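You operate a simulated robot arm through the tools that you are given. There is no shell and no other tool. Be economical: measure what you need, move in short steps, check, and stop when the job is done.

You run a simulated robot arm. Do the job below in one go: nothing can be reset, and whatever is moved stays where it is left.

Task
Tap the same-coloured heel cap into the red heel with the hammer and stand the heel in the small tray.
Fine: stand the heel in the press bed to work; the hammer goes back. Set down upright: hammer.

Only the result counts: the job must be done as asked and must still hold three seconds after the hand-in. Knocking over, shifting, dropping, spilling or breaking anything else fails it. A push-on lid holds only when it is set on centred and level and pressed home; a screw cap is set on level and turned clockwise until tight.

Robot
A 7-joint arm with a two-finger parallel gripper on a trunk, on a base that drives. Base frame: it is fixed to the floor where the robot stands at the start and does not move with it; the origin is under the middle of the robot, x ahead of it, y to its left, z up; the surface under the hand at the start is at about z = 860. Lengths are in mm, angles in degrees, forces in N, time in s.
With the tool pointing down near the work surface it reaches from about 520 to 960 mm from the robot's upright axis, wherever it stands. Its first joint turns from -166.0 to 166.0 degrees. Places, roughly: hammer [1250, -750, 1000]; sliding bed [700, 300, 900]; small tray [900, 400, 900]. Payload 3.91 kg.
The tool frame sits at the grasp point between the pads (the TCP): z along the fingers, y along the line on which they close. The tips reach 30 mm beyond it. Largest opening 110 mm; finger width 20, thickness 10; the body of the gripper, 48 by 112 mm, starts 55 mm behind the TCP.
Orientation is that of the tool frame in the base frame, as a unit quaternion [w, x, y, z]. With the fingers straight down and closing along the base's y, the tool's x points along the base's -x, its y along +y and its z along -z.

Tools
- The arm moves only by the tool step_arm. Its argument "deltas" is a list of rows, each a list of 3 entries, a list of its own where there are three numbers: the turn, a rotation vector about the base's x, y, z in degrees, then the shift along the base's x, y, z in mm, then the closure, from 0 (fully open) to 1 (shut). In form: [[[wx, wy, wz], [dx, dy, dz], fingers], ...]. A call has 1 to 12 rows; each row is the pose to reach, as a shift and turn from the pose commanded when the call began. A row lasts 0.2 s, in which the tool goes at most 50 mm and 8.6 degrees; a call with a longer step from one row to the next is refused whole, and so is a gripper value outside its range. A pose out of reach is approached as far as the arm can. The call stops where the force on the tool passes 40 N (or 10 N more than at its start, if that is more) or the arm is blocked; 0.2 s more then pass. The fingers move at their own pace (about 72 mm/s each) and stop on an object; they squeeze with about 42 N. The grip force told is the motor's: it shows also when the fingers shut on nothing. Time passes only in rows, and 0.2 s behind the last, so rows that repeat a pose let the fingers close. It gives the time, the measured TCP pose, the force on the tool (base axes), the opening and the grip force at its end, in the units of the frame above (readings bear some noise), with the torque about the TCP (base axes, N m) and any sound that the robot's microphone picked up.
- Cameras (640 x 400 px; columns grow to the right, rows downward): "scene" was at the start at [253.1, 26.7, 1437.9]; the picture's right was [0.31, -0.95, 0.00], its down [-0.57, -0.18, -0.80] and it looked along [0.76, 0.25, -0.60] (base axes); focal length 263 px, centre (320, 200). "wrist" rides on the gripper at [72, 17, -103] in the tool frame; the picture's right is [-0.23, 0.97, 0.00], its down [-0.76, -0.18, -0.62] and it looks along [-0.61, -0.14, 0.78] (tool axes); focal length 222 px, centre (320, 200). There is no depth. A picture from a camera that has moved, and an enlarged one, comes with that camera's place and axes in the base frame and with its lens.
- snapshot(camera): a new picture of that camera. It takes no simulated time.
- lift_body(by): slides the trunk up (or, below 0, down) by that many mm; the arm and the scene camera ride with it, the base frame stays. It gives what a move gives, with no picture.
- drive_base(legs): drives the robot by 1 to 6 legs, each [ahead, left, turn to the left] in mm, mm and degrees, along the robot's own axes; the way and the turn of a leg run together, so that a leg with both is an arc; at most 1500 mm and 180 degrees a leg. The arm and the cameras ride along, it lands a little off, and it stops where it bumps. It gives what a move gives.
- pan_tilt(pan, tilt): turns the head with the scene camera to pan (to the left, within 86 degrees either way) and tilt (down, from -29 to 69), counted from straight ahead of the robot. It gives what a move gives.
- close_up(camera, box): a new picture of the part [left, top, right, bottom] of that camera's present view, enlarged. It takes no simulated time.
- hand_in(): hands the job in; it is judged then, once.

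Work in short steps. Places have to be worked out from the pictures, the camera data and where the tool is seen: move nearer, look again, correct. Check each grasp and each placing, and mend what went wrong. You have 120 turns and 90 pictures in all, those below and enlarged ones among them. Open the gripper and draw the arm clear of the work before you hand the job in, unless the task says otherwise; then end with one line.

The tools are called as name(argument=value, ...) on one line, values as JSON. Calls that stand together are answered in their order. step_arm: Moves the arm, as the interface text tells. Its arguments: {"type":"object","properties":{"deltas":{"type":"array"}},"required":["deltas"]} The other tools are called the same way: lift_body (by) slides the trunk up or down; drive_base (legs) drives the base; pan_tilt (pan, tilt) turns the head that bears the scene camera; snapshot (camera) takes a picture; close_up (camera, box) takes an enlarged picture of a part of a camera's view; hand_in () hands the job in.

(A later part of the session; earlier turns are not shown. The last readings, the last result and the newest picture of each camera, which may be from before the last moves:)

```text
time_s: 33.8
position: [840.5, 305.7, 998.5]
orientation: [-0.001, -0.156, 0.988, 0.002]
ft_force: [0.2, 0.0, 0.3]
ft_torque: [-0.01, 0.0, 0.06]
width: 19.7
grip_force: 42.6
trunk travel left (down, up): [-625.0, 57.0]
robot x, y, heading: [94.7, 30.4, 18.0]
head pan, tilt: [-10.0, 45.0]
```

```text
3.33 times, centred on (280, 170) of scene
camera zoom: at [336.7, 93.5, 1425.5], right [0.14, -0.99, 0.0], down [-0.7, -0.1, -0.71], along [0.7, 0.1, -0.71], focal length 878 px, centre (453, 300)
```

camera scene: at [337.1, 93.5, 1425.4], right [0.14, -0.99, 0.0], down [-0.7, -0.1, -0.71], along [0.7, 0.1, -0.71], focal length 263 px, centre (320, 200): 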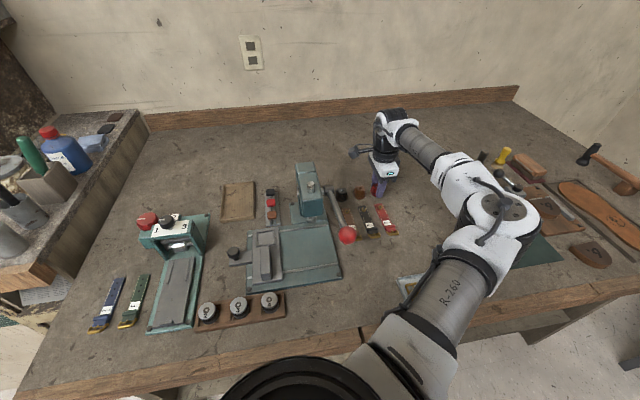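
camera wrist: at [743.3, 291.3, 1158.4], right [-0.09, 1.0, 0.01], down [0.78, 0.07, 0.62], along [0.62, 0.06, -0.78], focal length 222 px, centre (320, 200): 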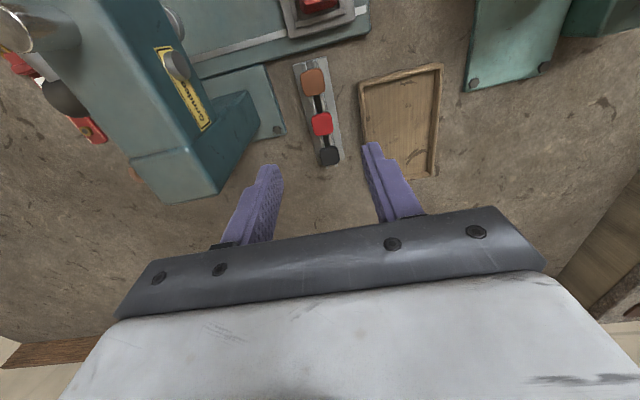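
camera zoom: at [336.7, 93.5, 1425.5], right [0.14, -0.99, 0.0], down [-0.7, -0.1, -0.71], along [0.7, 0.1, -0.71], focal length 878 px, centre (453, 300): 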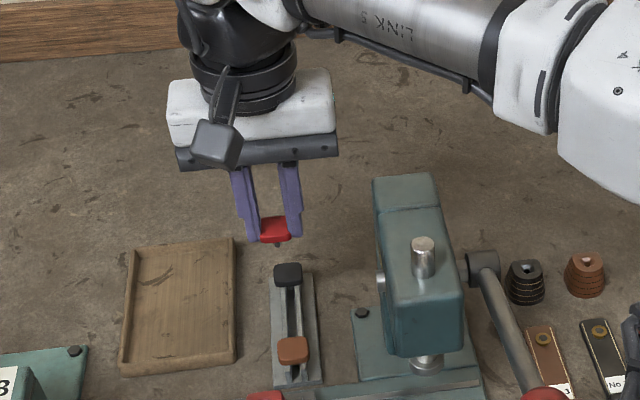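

The cap is held cleanly, peg down. I carry it over to above the heel at about (717,288).

step_arm(deltas=[[[0, 0, 0], [-35, -4, 10], 0.85], [[0, 0, 0], [-75, -10, 10], 0.85], [[0, 0, 0], [-110, -16, 0], 0.85], [[0, 0, 0], [-123.5, -17, -20], 0.85], [[0, 0, 0], [-123.5, -17, -30], 0.85]])

close_up(camera="wrist", box=[224, 80, 416, 200])

close_up(camera="scene", box=[240, 180, 310, 250])

```text
time_s: 35.0
position: [716.9, 288.7, 967.3]
orientation: [0.0, -0.157, 0.988, 0.003]
ft_force: [-0.1, 0.0, 0.6]
ft_torque: [0.02, 0.04, -0.02]
width: 19.7
grip_force: 41.9
trunk travel left (down, up): [-625.0, 57.0]
robot x, y, heading: [94.7, 28.5, 17.7]
head pan, tilt: [-10.0, 45.0]
```

```text
3.33 times, centred on (320, 140) of wrist
camera zoom: at [642.9, 280.3, 1071.0], right [-0.08, 1.0, 0.0], down [0.78, 0.06, 0.62], along [0.62, 0.06, -0.78], focal length 740 px, centre (320, 400)
```

zoom: 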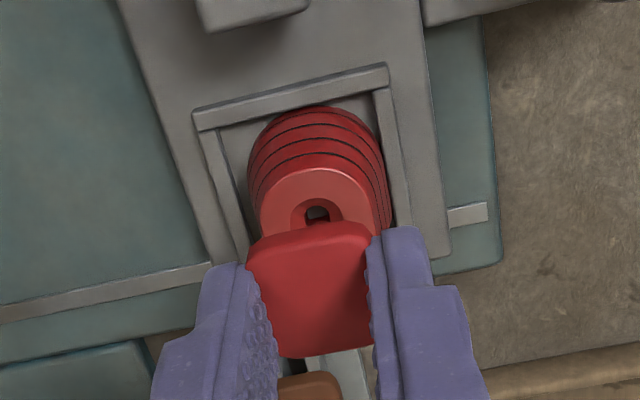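

```text
5.71 times, centred on (275, 215) of scene
camera zoom: at [337.1, 93.5, 1425.5], right [0.14, -0.99, 0.0], down [-0.7, -0.1, -0.71], along [0.7, 0.1, -0.71], focal length 1505 px, centre (577, 114)
```

zoom: 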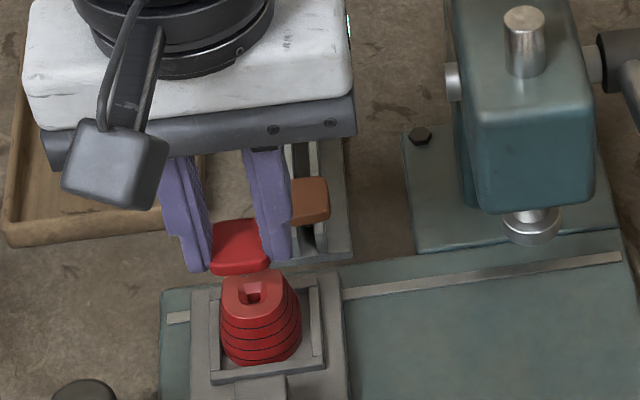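

Comparing both views, the cap should move about 3–4 mm toward me to be over the hole. I shift and lower until the peg is just above the heel, then check.

step_arm(deltas=[[[0, 0, 0], [-3, 0, -3], 0.85], [[0, 0, 0], [-3, 0, -8], 0.85], [[0, 0, 0], [-3, 0, -8], 0.85]])

close_up(camera="wrist", box=[256, 80, 384, 200])

close_up(camera="scene", box=[245, 205, 295, 245])

```text
time_s: 35.8
position: [713.9, 288.4, 960.1]
orientation: [-0.001, -0.156, 0.988, 0.003]
ft_force: [0.0, -0.3, 0.4]
ft_torque: [-0.02, 0.0, -0.05]
width: 19.8
grip_force: 41.9
trunk travel left (down, up): [-625.0, 57.0]
robot x, y, heading: [95.4, 30.3, 17.8]
head pan, tilt: [-10.0, 45.0]
```

```text
3.33 times, centred on (320, 140) of wrist
camera zoom: at [639.9, 280.7, 1063.4], right [-0.08, 1.0, 0.01], down [0.78, 0.06, 0.62], along [0.62, 0.06, -0.78], focal length 740 px, centre (320, 400)
```

zoom: 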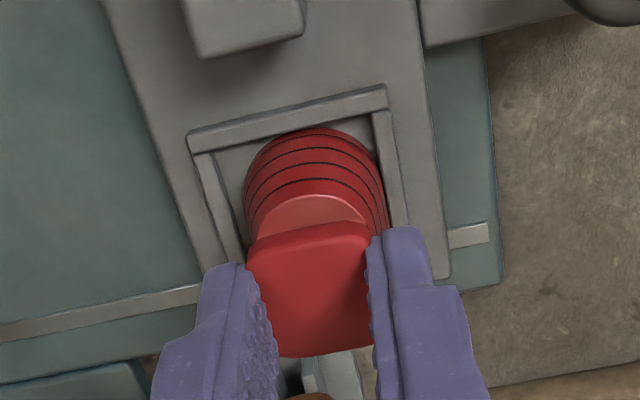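

```text
10.00 times, centred on (270, 225) of scene
camera zoom: at [337.1, 93.5, 1425.4], right [0.14, -0.99, 0.0], down [-0.7, -0.1, -0.71], along [0.7, 0.1, -0.71], focal length 2633 px, centre (820, -50)
```

zoom: 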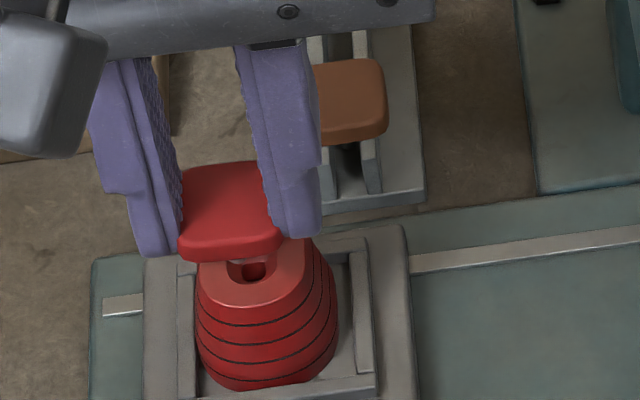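

Views disagree slightly on the sideways offset, so I take tighter enlargements before lowering.

close_up(camera="scene", box=[252, 218, 284, 242])

close_up(camera="wrist", box=[280, 115, 350, 190])

```text
16.00 times, centred on (268, 230) of scene
camera zoom: at [337.1, 93.5, 1425.4], right [0.14, -0.99, 0.0], down [-0.7, -0.1, -0.71], along [0.7, 0.1, -0.71], focal length 4213 px, centre (1152, -280)
```

zoom: 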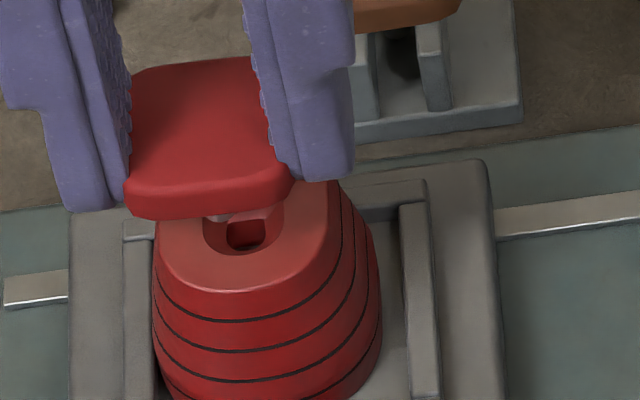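

```text
5.33 times, centred on (315, 152) of wrist
camera zoom: at [639.9, 280.7, 1063.4], right [-0.08, 1.0, 0.01], down [0.78, 0.06, 0.62], along [0.62, 0.06, -0.78], focal length 1185 px, centre (347, 453)
```

zoom: 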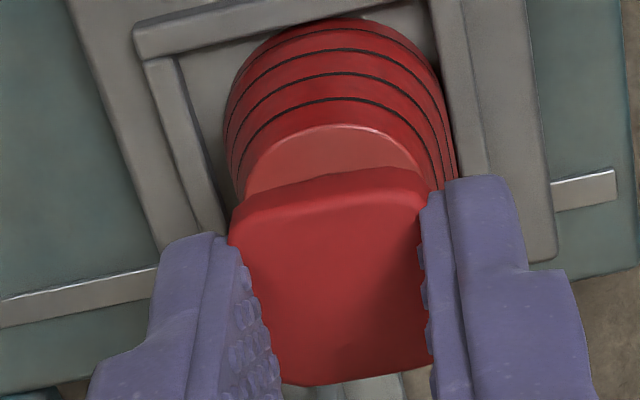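

The height estimate was the culprit: the heel is only ~26 mm tall (top ≈908), which moves my hole estimate to ≈(716.8,287.5). I shift by (+2,-1) and lower 8 mm to compare at closer range.

step_arm(deltas=[[[0, 0, 0], [2, -1, -2], 0.85], [[0, 0, 0], [2, -1, -8], 0.85], [[0, 0, 0], [2, -1, -8], 0.85]])

close_up(camera="scene", box=[252, 218, 284, 242])

close_up(camera="wrist", box=[280, 115, 350, 190])

```text
time_s: 36.6
position: [715.4, 286.1, 951.6]
orientation: [-0.001, -0.157, 0.988, 0.002]
ft_force: [0.3, 0.4, -0.7]
ft_torque: [-0.02, -0.01, -0.01]
width: 19.9
grip_force: 42.1
trunk travel left (down, up): [-625.0, 57.0]
robot x, y, heading: [94.3, 32.7, 18.0]
head pan, tilt: [-10.0, 45.0]
```

```text
16.00 times, centred on (268, 230) of scene
camera zoom: at [337.1, 93.5, 1425.4], right [0.14, -0.99, 0.0], down [-0.7, -0.1, -0.71], along [0.7, 0.1, -0.71], focal length 4213 px, centre (1152, -280)
```

zoom: 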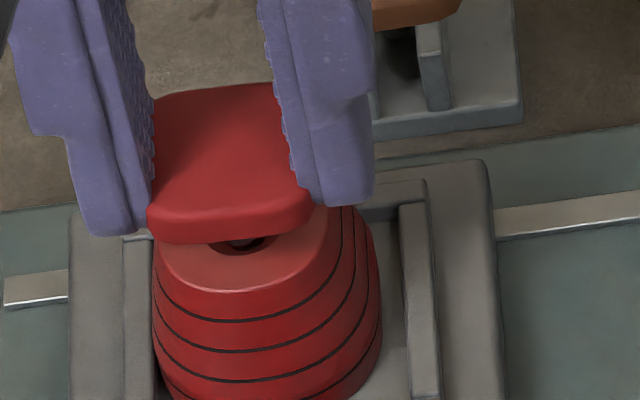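

```text
5.33 times, centred on (315, 152) of wrist
camera zoom: at [642.0, 279.3, 1055.2], right [-0.09, 1.0, 0.0], down [0.78, 0.06, 0.62], along [0.62, 0.06, -0.78], focal length 1185 px, centre (347, 453)
```

zoom: 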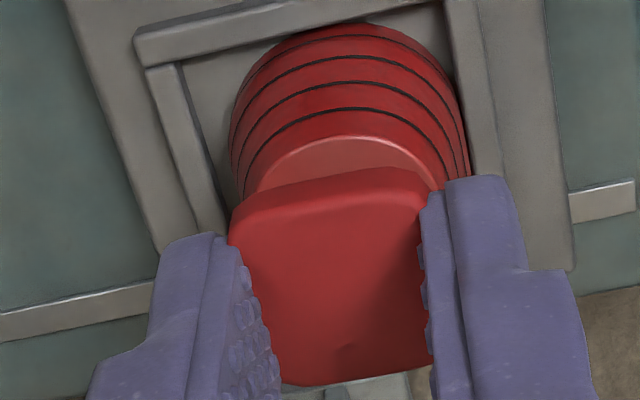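

The scene view now shows near alignment and the wrist suggests ~1 mm left. I shift (+0.7,+0.5) and lower gently until contact.

step_arm(deltas=[[[0, 0, 0], [0.7, 0.5, -2], 0.85], [[0, 0, 0], [0.7, 0.5, -4], 0.85], [[0, 0, 0], [0.7, 0.5, -6], 0.85], [[0, 0, 0], [0.7, 0.5, -7], 0.85]])

close_up(camera="scene", box=[252, 218, 284, 242])

```text
time_s: 37.6
position: [717.4, 286.6, 945.7]
orientation: [0.0, -0.157, 0.988, 0.002]
ft_force: [0.6, -0.6, -1.1]
ft_torque: [0.01, -0.01, 0.0]
width: 19.8
grip_force: 41.9
trunk travel left (down, up): [-625.0, 57.0]
robot x, y, heading: [95.2, 31.9, 17.9]
head pan, tilt: [-10.0, 45.0]
```

```text
16.00 times, centred on (268, 230) of scene
camera zoom: at [337.1, 93.5, 1425.4], right [0.14, -0.99, 0.0], down [-0.7, -0.1, -0.71], along [0.7, 0.1, -0.71], focal length 4213 px, centre (1152, -280)
```

zoom: 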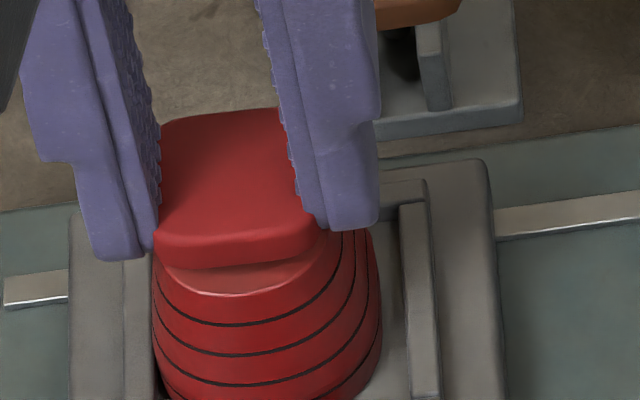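

No contact yet and alignment still good; I keep lowering in small steps.

step_arm(deltas=[[[0, 0, 0], [0, 0, -1], 0.85], [[0, 0, 0], [0, 0, -2.5], 0.85], [[0, 0, 0], [0, 0, -4], 0.85], [[0, 0, 0], [0, 0, -5], 0.85]])

close_up(camera="scene", box=[252, 218, 284, 242])

close_up(camera="wrist", box=[280, 115, 350, 190])

```text
time_s: 38.6
position: [716.5, 287.9, 941.8]
orientation: [0.001, -0.156, 0.988, 0.003]
ft_force: [1.9, -0.6, 20.7]
ft_torque: [-0.01, -0.01, 0.01]
width: 20.3
grip_force: 41.9
trunk travel left (down, up): [-625.0, 57.0]
robot x, y, heading: [93.4, 30.6, 17.7]
head pan, tilt: [-10.0, 45.0]
```

```text
16.00 times, centred on (268, 230) of scene
camera zoom: at [335.6, 92.8, 1426.1], right [0.14, -0.99, 0.0], down [-0.7, -0.1, -0.71], along [0.7, 0.1, -0.71], focal length 4213 px, centre (1152, -280)
```

zoom: 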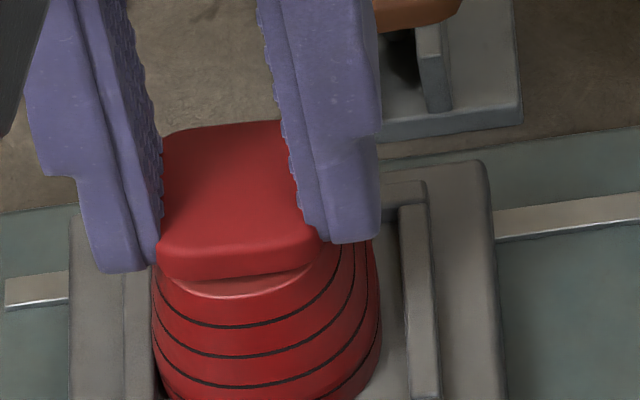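

```text
5.33 times, centred on (315, 152) of wrist
camera zoom: at [642.2, 279.6, 1045.2], right [-0.08, 1.0, 0.01], down [0.78, 0.06, 0.63], along [0.62, 0.06, -0.78], focal length 1185 px, centre (347, 453)
```

zoom: 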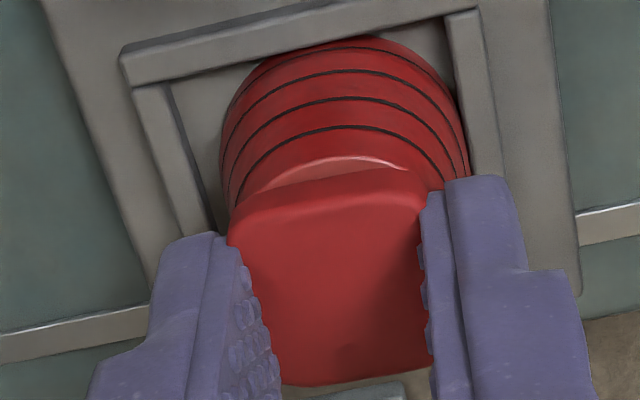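

Solid contact at 20 N without torque. I press slightly more to see whether it gives or is firm.

step_arm(deltas=[[[0, 0, 0], [0, 0, -0.7], 0.85], [[0, 0, 0], [0, 0, -1.4], 0.85]])

step_arm(deltas=[[[0, 0, 0], [0, 0, 1.5], 0.85], [[0, 0, 0], [0, 0, 1.5], 0.75], [[0, 0, 0], [0, 0, 1.5], 0.6], [[0, 0, 0], [0, 0, 1.5], 0.6], [[0, 0, 0], [0, 0, 12], 0.6], [[0, 0, 0], [0, 0, 45], 0.6], [[0, 0, 0], [-15, -5, 75], 0.6]])

close_up(camera="wrist", box=[260, 80, 380, 190])

close_up(camera="scene", box=[252, 218, 284, 242])

```text
time_s: 39.2
position: [716.5, 287.6, 941.4]
orientation: [0.002, -0.156, 0.988, 0.004]
ft_force: [5.0, 0.4, 33.4]
ft_torque: [-0.12, -0.27, 0.03]
width: 19.8
grip_force: 42.2
trunk travel left (down, up): [-625.0, 57.0]
robot x, y, heading: [95.9, 30.1, 17.8]
head pan, tilt: [-10.0, 45.0]
```

```text
time_s: 40.8
position: [701.2, 282.1, 1015.3]
orientation: [0.0, -0.157, 0.988, 0.003]
ft_force: [0.5, -1.0, 0.3]
ft_torque: [0.03, -0.03, 0.01]
width: 43.8
grip_force: 0.0
trunk travel left (down, up): [-625.0, 57.0]
robot x, y, heading: [92.7, 29.6, 17.8]
head pan, tilt: [-10.0, 45.0]
```

```text
3.64 times, centred on (320, 135) of wrist
camera zoom: at [627.6, 275.3, 1117.9], right [-0.08, 1.0, 0.0], down [0.78, 0.06, 0.62], along [0.62, 0.06, -0.78], focal length 808 px, centre (320, 436)
```

zoom: 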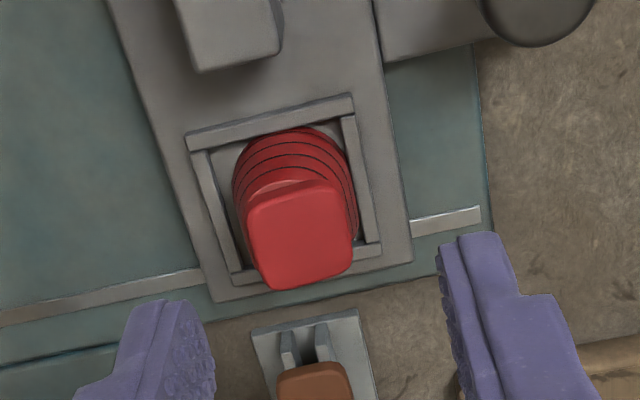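

```text
16.00 times, centred on (268, 230) of scene
camera zoom: at [336.6, 93.3, 1425.5], right [0.14, -0.99, 0.0], down [-0.7, -0.1, -0.71], along [0.7, 0.1, -0.71], focal length 4213 px, centre (1152, -280)
```

zoom: 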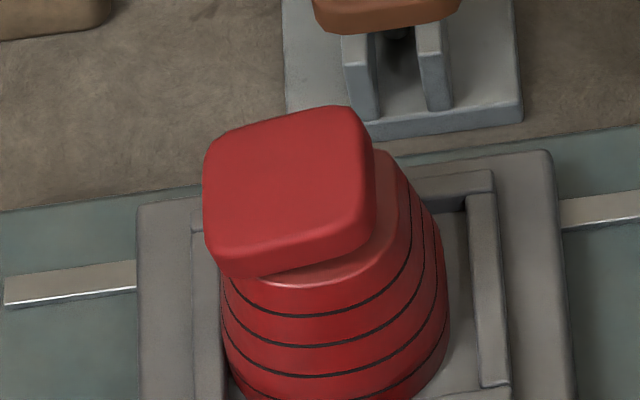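

The bed slid ~10 mm along its rails and the cap sits askew, offset to the left. I look closer before re-gripping the cap.

close_up(camera="wrist", box=[290, 110, 340, 160])

snapshot(camera="scene")

```text
8.00 times, centred on (315, 135) of wrist
camera zoom: at [627.6, 275.3, 1117.9], right [-0.08, 1.0, 0.0], down [0.78, 0.06, 0.62], along [0.62, 0.06, -0.78], focal length 1777 px, centre (360, 720)
```

zoom: 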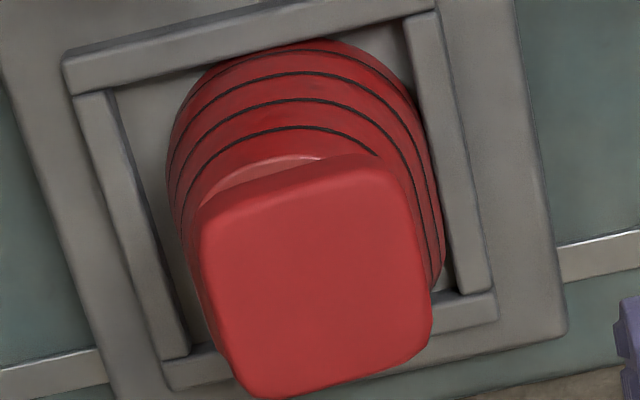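

```text
36 pictures are left
camera scene: at [336.6, 93.3, 1425.5], right [0.14, -0.99, 0.0], down [-0.7, -0.1, -0.71], along [0.7, 0.1, -0.71], focal length 263 px, centre (320, 200)
```

scene: 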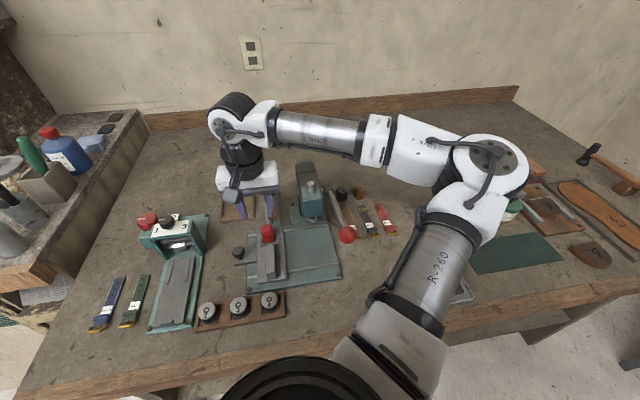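

The cap's peg seems to sit in the counterbore but ~2–3 mm left of the hole. I re-grip the cap at ≈(719,279.5) with the square yaw, lift it, and look.

step_arm(deltas=[[[0, 0, 0], [18, -2.5, -20], 0.6], [[0, 0, 0], [18, -2.5, -50], 0.6], [[0, 0, 0], [18, -2.5, -65], 0.6], [[0, 0, 0], [18, -2.5, -73], 0.6], [[0, 0, 0], [18, -2.5, -73], 0.75], [[0, 0, 0], [18, -2.5, -73], 0.85], [[0, 0, 0], [18, -2.5, -73], 0.85], [[0, 0, 0], [18, -2.5, -73], 0.85]])

step_arm(deltas=[[[0, 0, 0], [0, 0, 4], 0.85], [[0, 0, 0], [0, 0, 12], 0.85], [[0, 0, 0], [0, 0, 20], 0.85]])

close_up(camera="scene", box=[248, 214, 288, 244])

close_up(camera="wrist", box=[280, 105, 360, 185])

```text
time_s: 42.6
position: [720.8, 279.0, 941.6]
orientation: [-0.001, -0.156, 0.988, 0.003]
ft_force: [0.7, -1.2, 1.3]
ft_torque: [-0.03, -0.05, -0.04]
width: 24.9
grip_force: 41.9
trunk travel left (down, up): [-625.0, 57.0]
robot x, y, heading: [93.8, 32.9, 17.9]
head pan, tilt: [-10.0, 45.0]
```

```text
time_s: 43.4
position: [720.5, 279.3, 960.6]
orientation: [0.0, -0.156, 0.988, 0.003]
ft_force: [-0.4, -0.6, 0.3]
ft_torque: [-0.02, -0.02, 0.02]
width: 24.7
grip_force: 42.0
trunk travel left (down, up): [-625.0, 57.0]
robot x, y, heading: [95.7, 31.5, 17.8]
head pan, tilt: [-10.0, 45.0]
```

```text
13.33 times, centred on (268, 229) of scene
camera zoom: at [337.0, 93.5, 1425.4], right [0.14, -0.99, 0.0], down [-0.7, -0.1, -0.71], along [0.7, 0.1, -0.71], focal length 3511 px, centre (1013, -187)
```

zoom: 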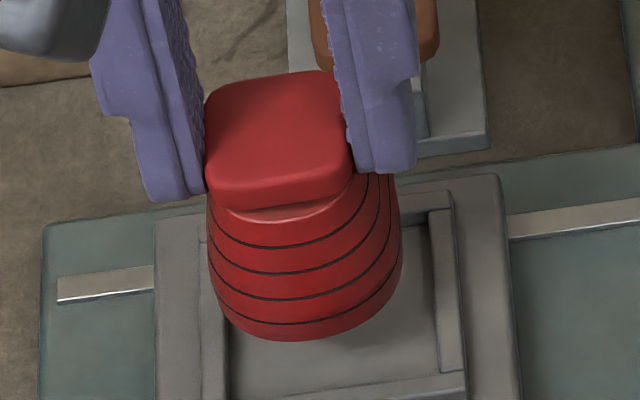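

```text
5.00 times, centred on (320, 145) of wrist
camera zoom: at [645.8, 272.2, 1064.2], right [-0.09, 1.0, 0.01], down [0.78, 0.06, 0.62], along [0.62, 0.06, -0.78], focal length 1111 px, centre (320, 475)
```

zoom: 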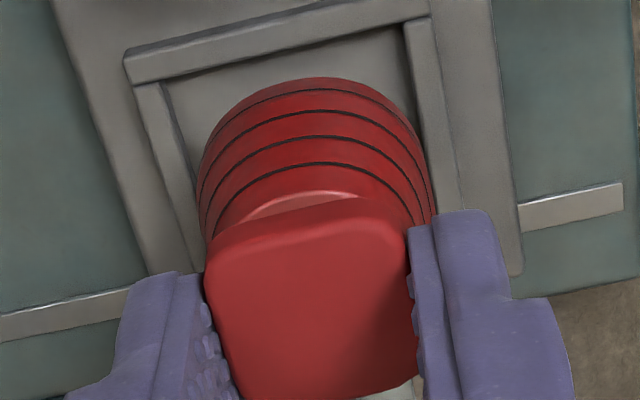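

The heel came up with the cap, so the peg is properly engaged in the hole. I lower it straight back into the pocket, then release slowly.

step_arm(deltas=[[[0, 0, 0], [0, 0, -10], 0.85], [[0, 0, 0], [0, 0, -16], 0.85], [[0, 0, 0], [0, 0, -19], 0.85], [[0, 0, 0], [0, 0, -20.5], 0.85], [[0, 0, 0], [0, 0, -20.5], 0.85]])

close_up(camera="scene", box=[248, 214, 288, 244])

```text
time_s: 44.6
position: [720.3, 280.3, 940.2]
orientation: [0.001, -0.157, 0.988, 0.003]
ft_force: [4.2, 1.3, 8.6]
ft_torque: [0.18, -0.11, -0.01]
width: 24.8
grip_force: 41.8
trunk travel left (down, up): [-625.0, 57.0]
robot x, y, heading: [95.9, 31.5, 18.0]
head pan, tilt: [-10.0, 45.0]
```

```text
13.33 times, centred on (268, 229) of scene
camera zoom: at [336.7, 93.3, 1425.6], right [0.14, -0.99, 0.0], down [-0.7, -0.1, -0.71], along [0.7, 0.1, -0.71], focal length 3511 px, centre (1013, -187)
```

zoom: 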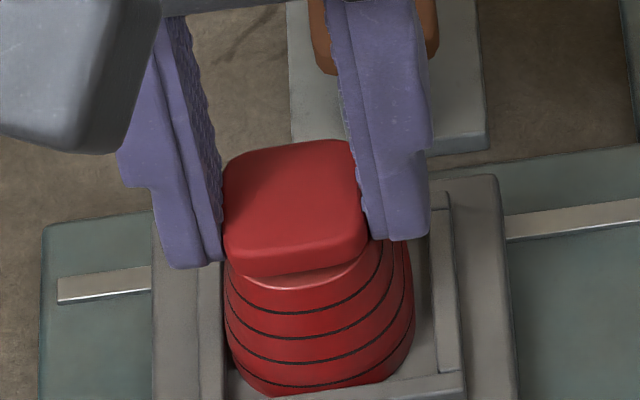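

Seated in the pocket. I release gently and rise straight up.

step_arm(deltas=[[[0, 0, 0], [0, 0, 0.5], 0.74], [[0, 0, 0], [0, 0, 0.5], 0.7], [[0, 0, 0], [0, 0, 0.5], 0.62], [[0, 0, 0], [0, 0, 0.5], 0.6], [[0, 0, 0], [0, 0, 15], 0.6], [[0, 0, 0], [0, 0, 50], 0.6], [[0, 0, 0], [0, 0, 95], 0.6], [[0, 0, 0], [-20, -10, 135], 0.6]])

close_up(camera="scene", box=[248, 214, 288, 244])

```text
time_s: 46.4
position: [699.3, 270.8, 1076.1]
orientation: [0.0, -0.157, 0.988, 0.002]
ft_force: [-0.2, -0.4, 0.1]
ft_torque: [0.03, -0.05, -0.02]
width: 44.1
grip_force: 0.0
trunk travel left (down, up): [-625.0, 57.0]
robot x, y, heading: [91.6, 31.4, 17.8]
head pan, tilt: [-10.0, 45.0]
```

```text
13.33 times, centred on (268, 229) of scene
camera zoom: at [336.5, 93.2, 1425.5], right [0.14, -0.99, 0.0], down [-0.7, -0.1, -0.71], along [0.7, 0.1, -0.71], focal length 3511 px, centre (1013, -187)
```

zoom: 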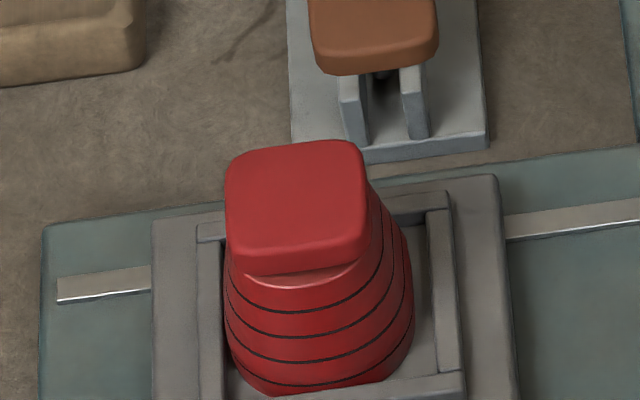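

The cap sits on its peg with a gap left to tap home. I raise the arm and drive 950 mm to the right for the hammer.

step_arm(deltas=[[[0, 0, 0], [-20, 0, 40], 0.3], [[0, 0, 0], [-40, 0, 80], 0.1], [[0, 0, 0], [-60, 0, 120], 0], [[0, 0, 0], [-80, 0, 150], 0]])

drive_base(legs=[[0, -950, 0]])

pan_tilt(pan=-12, tilt=42)

snapshot(camera="scene")

snapshot(camera="wrist")

```text
time_s: 47.4
position: [618.9, 270.9, 1225.5]
orientation: [0.0, -0.157, 0.988, 0.002]
ft_force: [-0.3, -0.1, 0.1]
ft_torque: [0.0, 0.02, -0.02]
width: 109.9
grip_force: 0.0
trunk travel left (down, up): [-625.0, 57.0]
robot x, y, heading: [98.6, 31.8, 17.8]
head pan, tilt: [-10.0, 45.0]
```

```text
time_s: 55.1
position: [911.0, -638.0, 1226.9]
orientation: [0.0, -0.156, 0.988, 0.002]
ft_force: [-0.8, -0.5, 0.1]
ft_torque: [0.0, 0.01, 0.04]
width: 110.3
grip_force: 0.0
trunk travel left (down, up): [-625.0, 57.0]
robot x, y, heading: [384.0, -876.6, 17.7]
head pan, tilt: [-10.0, 45.0]
```

```text
time_s: 55.8
position: [912.3, -638.6, 1225.5]
orientation: [0.0, -0.155, 0.988, 0.002]
ft_force: [-0.3, -0.4, -0.1]
ft_torque: [0.01, 0.0, 0.03]
width: 110.2
grip_force: 0.0
trunk travel left (down, up): [-625.0, 57.0]
robot x, y, heading: [385.1, -876.8, 18.1]
head pan, tilt: [-12.0, 42.0]
```

```text
31 pictures are left
camera scene: at [631.1, -816.6, 1429.7], right [0.1, -0.99, 0.0], down [-0.67, -0.07, -0.74], along [0.74, 0.07, -0.67], focal length 263 px, centre (320, 200)
```

scene: 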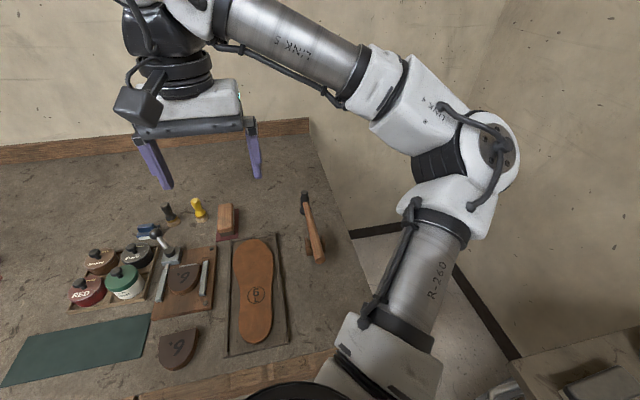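

```text
30 pictures are left
camera wrist: at [838.1, -644.5, 1328.1], right [-0.08, 1.0, 0.01], down [0.78, 0.06, 0.62], along [0.62, 0.06, -0.78], focal length 222 px, centre (320, 200)
```

wrist: 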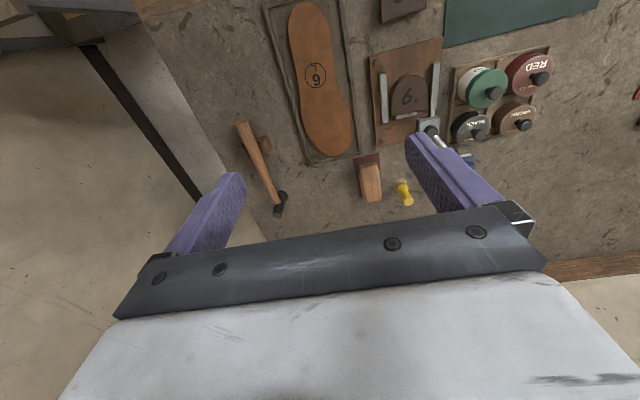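

The hammer: head ≈(1166,-724), handle running to ≈(1005,-782). I bring the hand above the handle near the head.

step_arm(deltas=[[[0, 0, 0], [32, -18, -20], 0], [[0, 0, 0], [64, -36, -45], 0], [[0, 0, 0], [96, -54, -75], 0], [[0, 0, 0], [128, -72, -105], 0.2], [[0, 0, 0], [160, -90, -135], 0.4], [[0, 0, 0], [190, -107, -165], 0.45]])

snapshot(camera="wrist")

close_up(camera="scene", box=[280, 175, 350, 275])

```text
time_s: 57.2
position: [1101.2, -745.5, 1058.0]
orientation: [0.0, -0.155, 0.988, 0.003]
ft_force: [0.8, 0.5, -0.4]
ft_torque: [0.0, 0.02, 0.0]
width: 60.2
grip_force: 0.0
trunk travel left (down, up): [-625.0, 57.0]
robot x, y, heading: [384.6, -873.7, 17.6]
head pan, tilt: [-12.0, 42.0]
```

```text
29 pictures are left
camera wrist: at [1028.0, -751.7, 1162.5], right [-0.08, 1.0, 0.0], down [0.78, 0.06, 0.62], along [0.62, 0.06, -0.78], focal length 222 px, centre (320, 200)
```

wrist: 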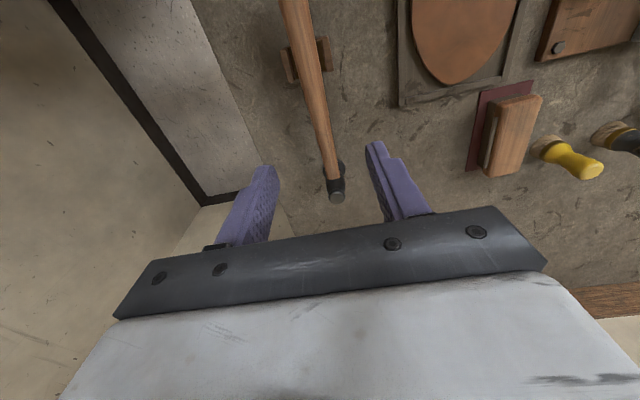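

```text
4.00 times, centred on (315, 225) of scene
camera zoom: at [631.5, -816.7, 1429.7], right [0.1, -0.99, 0.0], down [-0.67, -0.07, -0.74], along [0.74, 0.07, -0.67], focal length 1053 px, centre (340, 100)
```

zoom: 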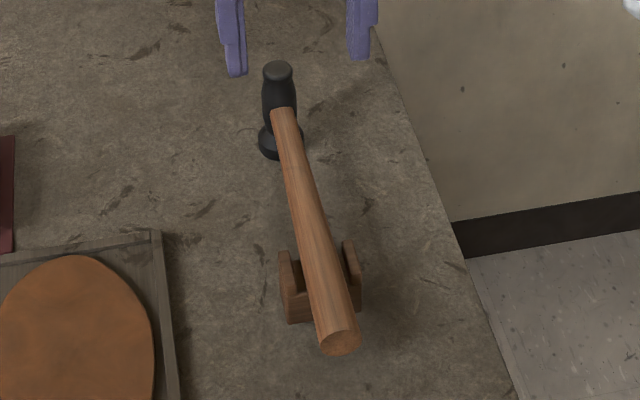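

Head is ~90 mm tall with its axis at ≈(1188,-718), standing on its face, handle in a cradle. I'll grip the head itself from above, so blows go straight along the tool; I go above it to check.

step_arm(deltas=[[[0, 0, 0], [40, 12, 0], 0.45], [[0, 0, 0], [80, 25, -10], 0.45], [[0, 0, 0], [87, 27, -40], 0.45], [[0, 0, 0], [87, 27, -48], 0.45]])

close_up(camera="wrist", box=[220, 50, 420, 225])

close_up(camera="scene", box=[270, 155, 350, 235])

```text
time_s: 58.2
position: [1189.3, -718.1, 1011.2]
orientation: [-0.001, -0.155, 0.988, 0.002]
ft_force: [-0.2, 0.6, 0.1]
ft_torque: [0.0, -0.04, -0.04]
width: 60.6
grip_force: 0.0
trunk travel left (down, up): [-625.0, 57.0]
robot x, y, heading: [387.5, -872.9, 17.9]
head pan, tilt: [-12.0, 42.0]
```

```text
2.29 times, centred on (320, 138) of wrist
camera zoom: at [1115.2, -724.9, 1114.7], right [-0.08, 1.0, 0.0], down [0.78, 0.06, 0.62], along [0.62, 0.06, -0.78], focal length 508 px, centre (320, 343)
```

zoom: 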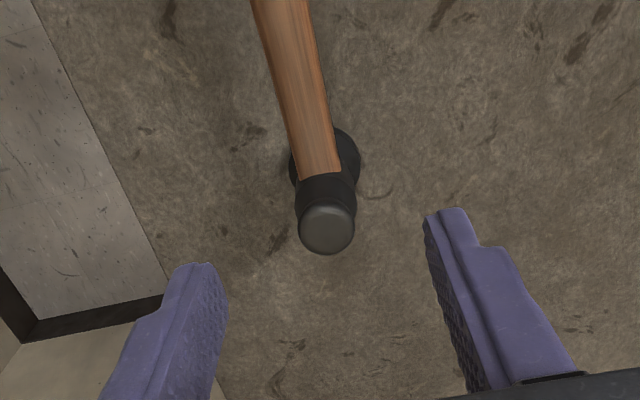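

```text
5.00 times, centred on (310, 195) of scene
camera zoom: at [631.1, -816.6, 1429.8], right [0.1, -0.99, 0.0], down [-0.67, -0.07, -0.74], along [0.74, 0.07, -0.67], focal length 1317 px, centre (370, 225)
```

zoom: 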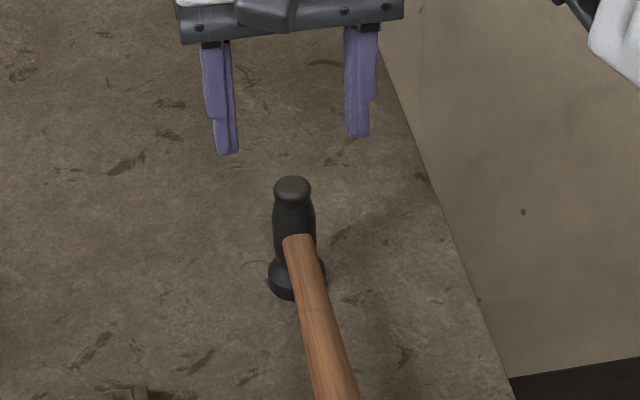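

Refined: head axis ≈(1196,-714.5), top ≈944. I shift, descend to z 930 and close on the head.

step_arm(deltas=[[[0, 0, 0], [6.5, 3, 0], 0.45], [[0, 0, 0], [6.5, 3, -30], 0.45], [[0, 0, 0], [6.5, 3, -60], 0.45], [[0, 0, 0], [6.5, 3, -81], 0.45], [[0, 0, 0], [6.5, 3, -81], 0.45]])

close_up(camera="wrist", box=[220, 80, 420, 225])

```text
time_s: 59.4
position: [1195.3, -714.8, 930.2]
orientation: [0.0, -0.156, 0.988, 0.003]
ft_force: [-0.8, -0.1, 0.5]
ft_torque: [0.02, -0.01, 0.0]
width: 60.6
grip_force: 0.0
trunk travel left (down, up): [-625.0, 57.0]
robot x, y, heading: [389.3, -878.0, 17.7]
head pan, tilt: [-12.0, 42.0]
```

```text
2.76 times, centred on (320, 152) of wrist
camera zoom: at [1121.1, -722.1, 1033.9], right [-0.08, 1.0, 0.0], down [0.78, 0.06, 0.62], along [0.62, 0.06, -0.78], focal length 613 px, centre (320, 331)
```

zoom: 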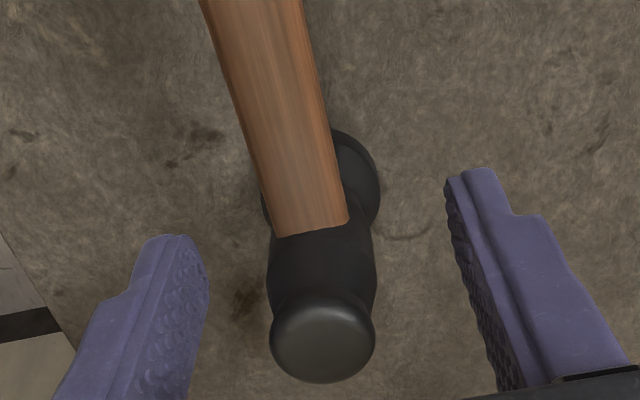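

Centred. I close on the head.

step_arm(deltas=[[[0, 0, 0], [-1, 0, 0], 0.6], [[0, 0, 0], [-1, 0, 0], 0.75], [[0, 0, 0], [-1, 0, 0], 0.9], [[0, 0, 0], [-1, 0, 0], 0.9], [[0, 0, 0], [-1, 0, 0], 0.9]])

step_arm(deltas=[[[0, 0, 0], [0, 0, 5], 0.9], [[0, 0, 0], [0, 0, 15], 0.9], [[0, 0, 0], [0, 0, 30], 0.9], [[0, 0, 0], [0, 0, 30], 0.9]])

close_up(camera="scene", box=[270, 145, 370, 265])

```text
time_s: 60.6
position: [1194.8, -714.5, 930.7]
orientation: [-0.001, -0.156, 0.988, 0.002]
ft_force: [-0.5, -0.5, -0.1]
ft_torque: [-0.14, -0.02, -0.02]
width: 23.4
grip_force: 42.1
trunk travel left (down, up): [-625.0, 57.0]
robot x, y, heading: [387.2, -879.4, 17.6]
head pan, tilt: [-12.0, 42.0]
```

```text
time_s: 61.6
position: [1194.4, -714.7, 960.5]
orientation: [0.0, -0.156, 0.988, 0.003]
ft_force: [-0.3, 0.7, -2.8]
ft_torque: [-0.01, 0.02, 0.02]
width: 23.3
grip_force: 42.1
trunk travel left (down, up): [-625.0, 57.0]
robot x, y, heading: [386.9, -879.1, 17.8]
head pan, tilt: [-12.0, 42.0]
```

```text
3.33 times, centred on (320, 205) of scene
camera zoom: at [631.6, -816.5, 1429.6], right [0.1, -0.99, 0.0], down [-0.67, -0.07, -0.74], along [0.74, 0.07, -0.67], focal length 878 px, centre (320, 183)
```

zoom: 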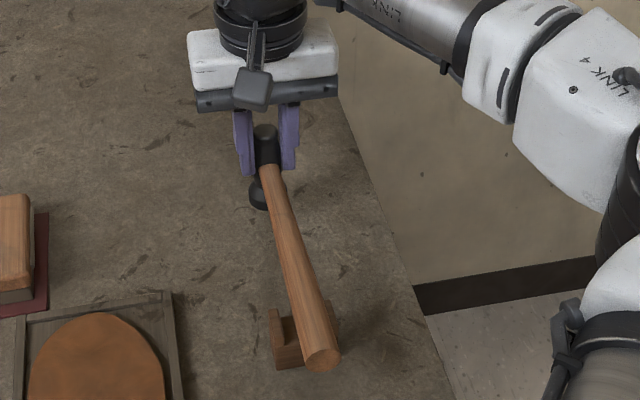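

The hammer is held firmly and level (grasp pose (1194.6,-714.6,930.5)). I raise it and drive back 950 mm left.

step_arm(deltas=[[[0, 0, 0], [0, 0, 45], 0.9], [[0, 0, 0], [0, 0, 90], 0.9], [[0, 0, 0], [0, 0, 135], 0.9], [[0, 0, 0], [-15, -5, 180], 0.9], [[0, 0, 0], [-45, -15, 215], 0.9], [[0, 0, 0], [-75, -25, 245], 0.9]])

drive_base(legs=[[0, 950, 0]])

pan_tilt(pan=-10, tilt=45)

snapshot(camera="scene")

```text
time_s: 63.0
position: [1118.8, -739.1, 1204.9]
orientation: [-0.001, -0.156, 0.988, 0.003]
ft_force: [-1.2, -0.9, -2.5]
ft_torque: [-0.01, -0.02, 0.0]
width: 23.3
grip_force: 41.7
trunk travel left (down, up): [-625.0, 57.0]
robot x, y, heading: [387.1, -880.4, 17.7]
head pan, tilt: [-12.0, 42.0]
```

```text
time_s: 70.7
position: [831.5, 162.2, 1203.8]
orientation: [0.0, -0.156, 0.988, 0.002]
ft_force: [-0.2, 0.1, -3.0]
ft_torque: [0.0, 0.0, 0.01]
width: 23.2
grip_force: 42.5
trunk travel left (down, up): [-625.0, 57.0]
robot x, y, heading: [100.2, 31.0, 17.6]
head pan, tilt: [-12.0, 42.0]
```

```text
time_s: 71.3
position: [831.4, 161.6, 1204.4]
orientation: [-0.001, -0.155, 0.988, 0.003]
ft_force: [0.7, 0.4, -2.3]
ft_torque: [-0.04, -0.03, -0.02]
width: 23.2
grip_force: 42.2
trunk travel left (down, up): [-625.0, 57.0]
robot x, y, heading: [98.2, 24.8, 17.7]
head pan, tilt: [-10.0, 45.0]
```

```text
23 pictures are left
camera scene: at [340.3, 88.6, 1425.4], right [0.13, -0.99, 0.0], down [-0.7, -0.09, -0.71], along [0.7, 0.09, -0.71], focal length 263 px, centre (320, 200)
```

scene: 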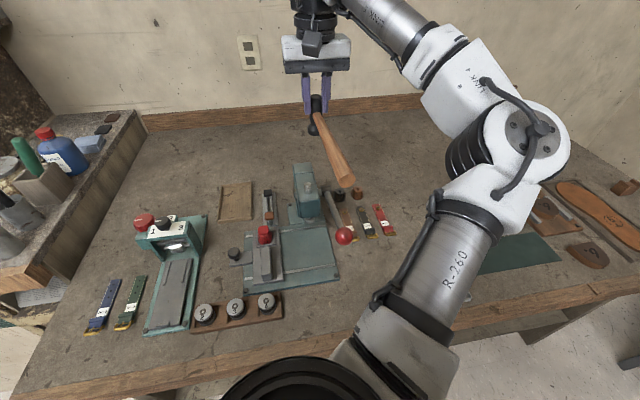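

The cap stands as left at ≈(720.5,280), top ≈916. I carry the hammer over it, stopping ~40 mm above.

step_arm(deltas=[[[0, 0, 0], [-30, 32, -10], 0.9], [[0, 0, 0], [-60, 64, -30], 0.9], [[0, 0, 0], [-90, 96, -60], 0.9], [[0, 0, 0], [-111, 118, -95], 0.9], [[0, 0, 0], [-111, 118, -135], 0.9], [[0, 0, 0], [-111, 118, -172], 0.9], [[0, 0, 0], [-111, 118, -172], 0.9]])

close_up(camera="scene", box=[220, 180, 310, 260])

close_up(camera="wrist", box=[240, 60, 400, 230])

```text
refused: row 3 steps farther than a row can; nothing moved
```

```text
5.00 times, centred on (265, 220) of scene
camera zoom: at [340.3, 88.6, 1425.4], right [0.13, -0.99, 0.0], down [-0.7, -0.09, -0.71], along [0.7, 0.09, -0.71], focal length 1317 px, centre (595, 100)
```

zoom: 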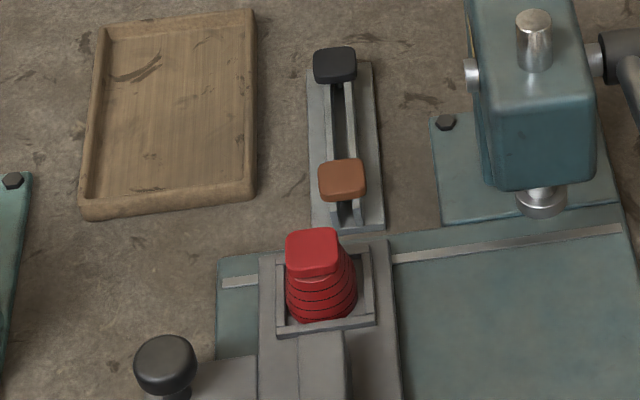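

```text
2.35 times, centred on (320, 145) of wrist
camera zoom: at [757.0, 155.8, 1307.5], right [-0.08, 1.0, 0.0], down [0.78, 0.06, 0.62], along [0.62, 0.06, -0.78], focal length 523 px, centre (320, 329)
```

zoom: 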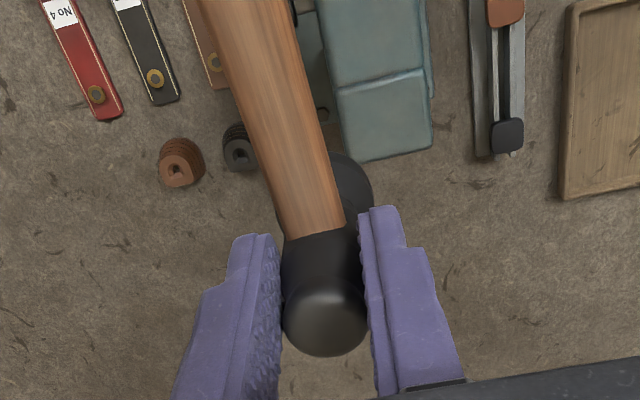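

Resending with shorter steps.

step_arm(deltas=[[[0, 0, 0], [-28, 30, -5], 0.9], [[0, 0, 0], [-56, 60, -15], 0.9], [[0, 0, 0], [-84, 90, -30], 0.9], [[0, 0, 0], [-111, 118, -50], 0.9], [[0, 0, 0], [-111, 118, -95], 0.9], [[0, 0, 0], [-111, 118, -140], 0.9], [[0, 0, 0], [-111, 118, -172], 0.9], [[0, 0, 0], [-111, 118, -172], 0.9]])

close_up(camera="scene", box=[220, 180, 310, 260])

```text
time_s: 73.1
position: [718.6, 281.5, 1031.2]
orientation: [-0.001, -0.156, 0.988, 0.002]
ft_force: [0.3, -0.8, -2.2]
ft_torque: [-0.03, -0.03, 0.01]
width: 23.2
grip_force: 42.1
trunk travel left (down, up): [-625.0, 57.0]
robot x, y, heading: [92.5, 26.3, 17.8]
head pan, tilt: [-10.0, 45.0]
```

```text
5.00 times, centred on (265, 220) of scene
camera zoom: at [340.1, 88.7, 1425.4], right [0.13, -0.99, 0.0], down [-0.7, -0.1, -0.71], along [0.7, 0.09, -0.71], focal length 1317 px, centre (595, 100)
```

zoom: 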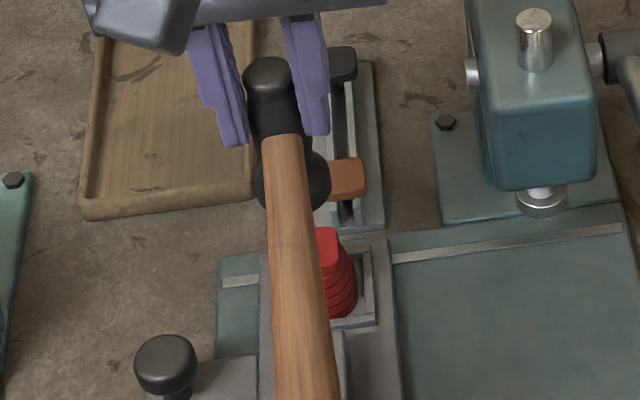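

The face is nearly over the cap. I nudge (+2,-1.5) and give a first moderate tap.

step_arm(deltas=[[[0, 0, 0], [2, -1.5, -5], 0.9], [[0, 0, 0], [2, -1.5, -20], 0.9], [[0, 0, 0], [2, -1.5, -52], 0.9]])

```text
time_s: 73.9
position: [722.9, 279.8, 992.3]
orientation: [0.007, -0.156, 0.988, 0.005]
ft_force: [-7.3, -3.0, 27.2]
ft_torque: [-0.24, 0.75, 0.01]
width: 23.2
grip_force: 42.3
trunk travel left (down, up): [-625.0, 57.0]
robot x, y, heading: [97.7, 26.5, 17.8]
head pan, tilt: [-10.0, 45.0]
stopped in row 3: the force on the tool passed its limit at 58 N (the readings are from after the stop); the commanded pose is now the measured one
```

It struck with 58 N, stopping at z 992 — a bit high. I lift and check cap and hammer.

step_arm(deltas=[[[0, 0, 0], [-1, 1, 10], 0.9], [[0, 0, 0], [-1, 1, 45], 0.9], [[0, 0, 0], [10, 40, 80], 0.9], [[0, 0, 0], [20, 85, 90], 0.9]])

close_up(camera="scene", box=[220, 160, 310, 260])

```text
refused: row 3 steps farther than a row can; nothing moved
```

```text
4.00 times, centred on (265, 210) of scene
camera zoom: at [338.6, 88.0, 1426.3], right [0.13, -0.99, 0.0], down [-0.7, -0.09, -0.71], along [0.7, 0.1, -0.71], focal length 1053 px, centre (540, 160)
```

zoom: 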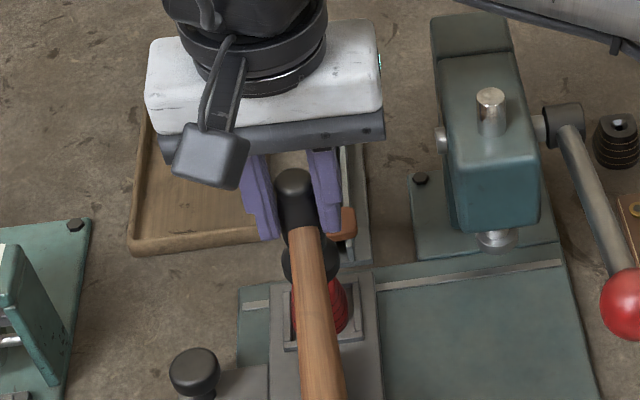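

step_arm(deltas=[[[0, 0, 0], [-1, 1, 10], 0.9], [[0, 0, 0], [-1, 1, 45], 0.9], [[0, 0, 0], [5, 25, 75], 0.9], [[0, 0, 0], [5, 65, 90], 0.9], [[0, 0, 0], [5, 105, 90], 0.9]])

close_up(camera="scene", box=[220, 150, 300, 250])

```text
time_s: 75.1
position: [727.8, 385.9, 1078.6]
orientation: [0.004, -0.155, 0.988, 0.005]
ft_force: [-0.5, 0.6, -3.3]
ft_torque: [0.04, 0.01, 0.02]
width: 23.5
grip_force: 41.8
trunk travel left (down, up): [-625.0, 57.0]
robot x, y, heading: [96.7, 25.0, 17.5]
head pan, tilt: [-10.0, 45.0]
```

```text
4.00 times, centred on (260, 200) of scene
camera zoom: at [340.5, 89.5, 1425.3], right [0.13, -0.99, 0.0], down [-0.7, -0.1, -0.71], along [0.7, 0.09, -0.71], focal length 1053 px, centre (560, 200)
```

zoom: 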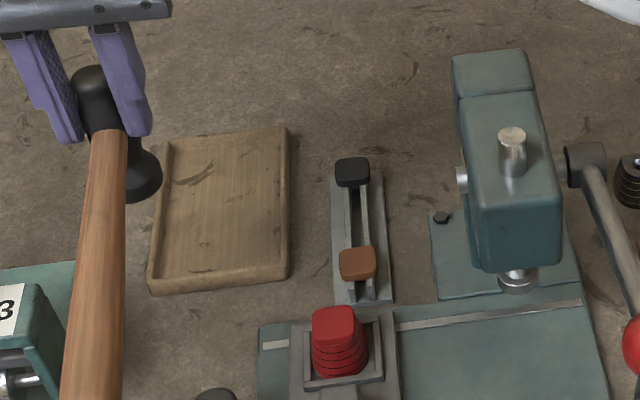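

close_up(camera="scene", box=[250, 214, 290, 248])

close_up(camera="wrist", box=[200, 0, 440, 240])

```text
11.76 times, centred on (270, 231) of scene
camera zoom: at [340.5, 89.5, 1425.3], right [0.13, -0.99, 0.0], down [-0.7, -0.1, -0.71], along [0.7, 0.09, -0.71], focal length 3098 px, centre (908, -165)
```

zoom: 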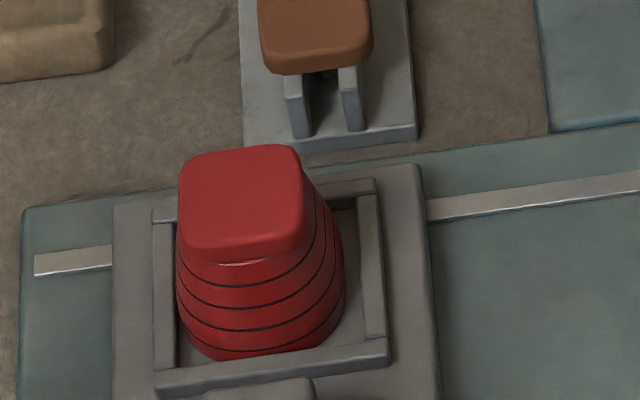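

```text
1.67 times, centred on (320, 120) of wrist
camera zoom: at [653.6, 378.5, 1181.4], right [-0.08, 1.0, 0.01], down [0.77, 0.06, 0.63], along [0.63, 0.06, -0.78], focal length 370 px, centre (320, 333)
```

zoom: 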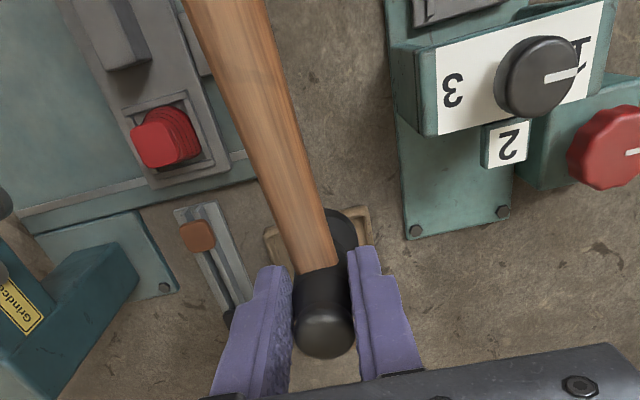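

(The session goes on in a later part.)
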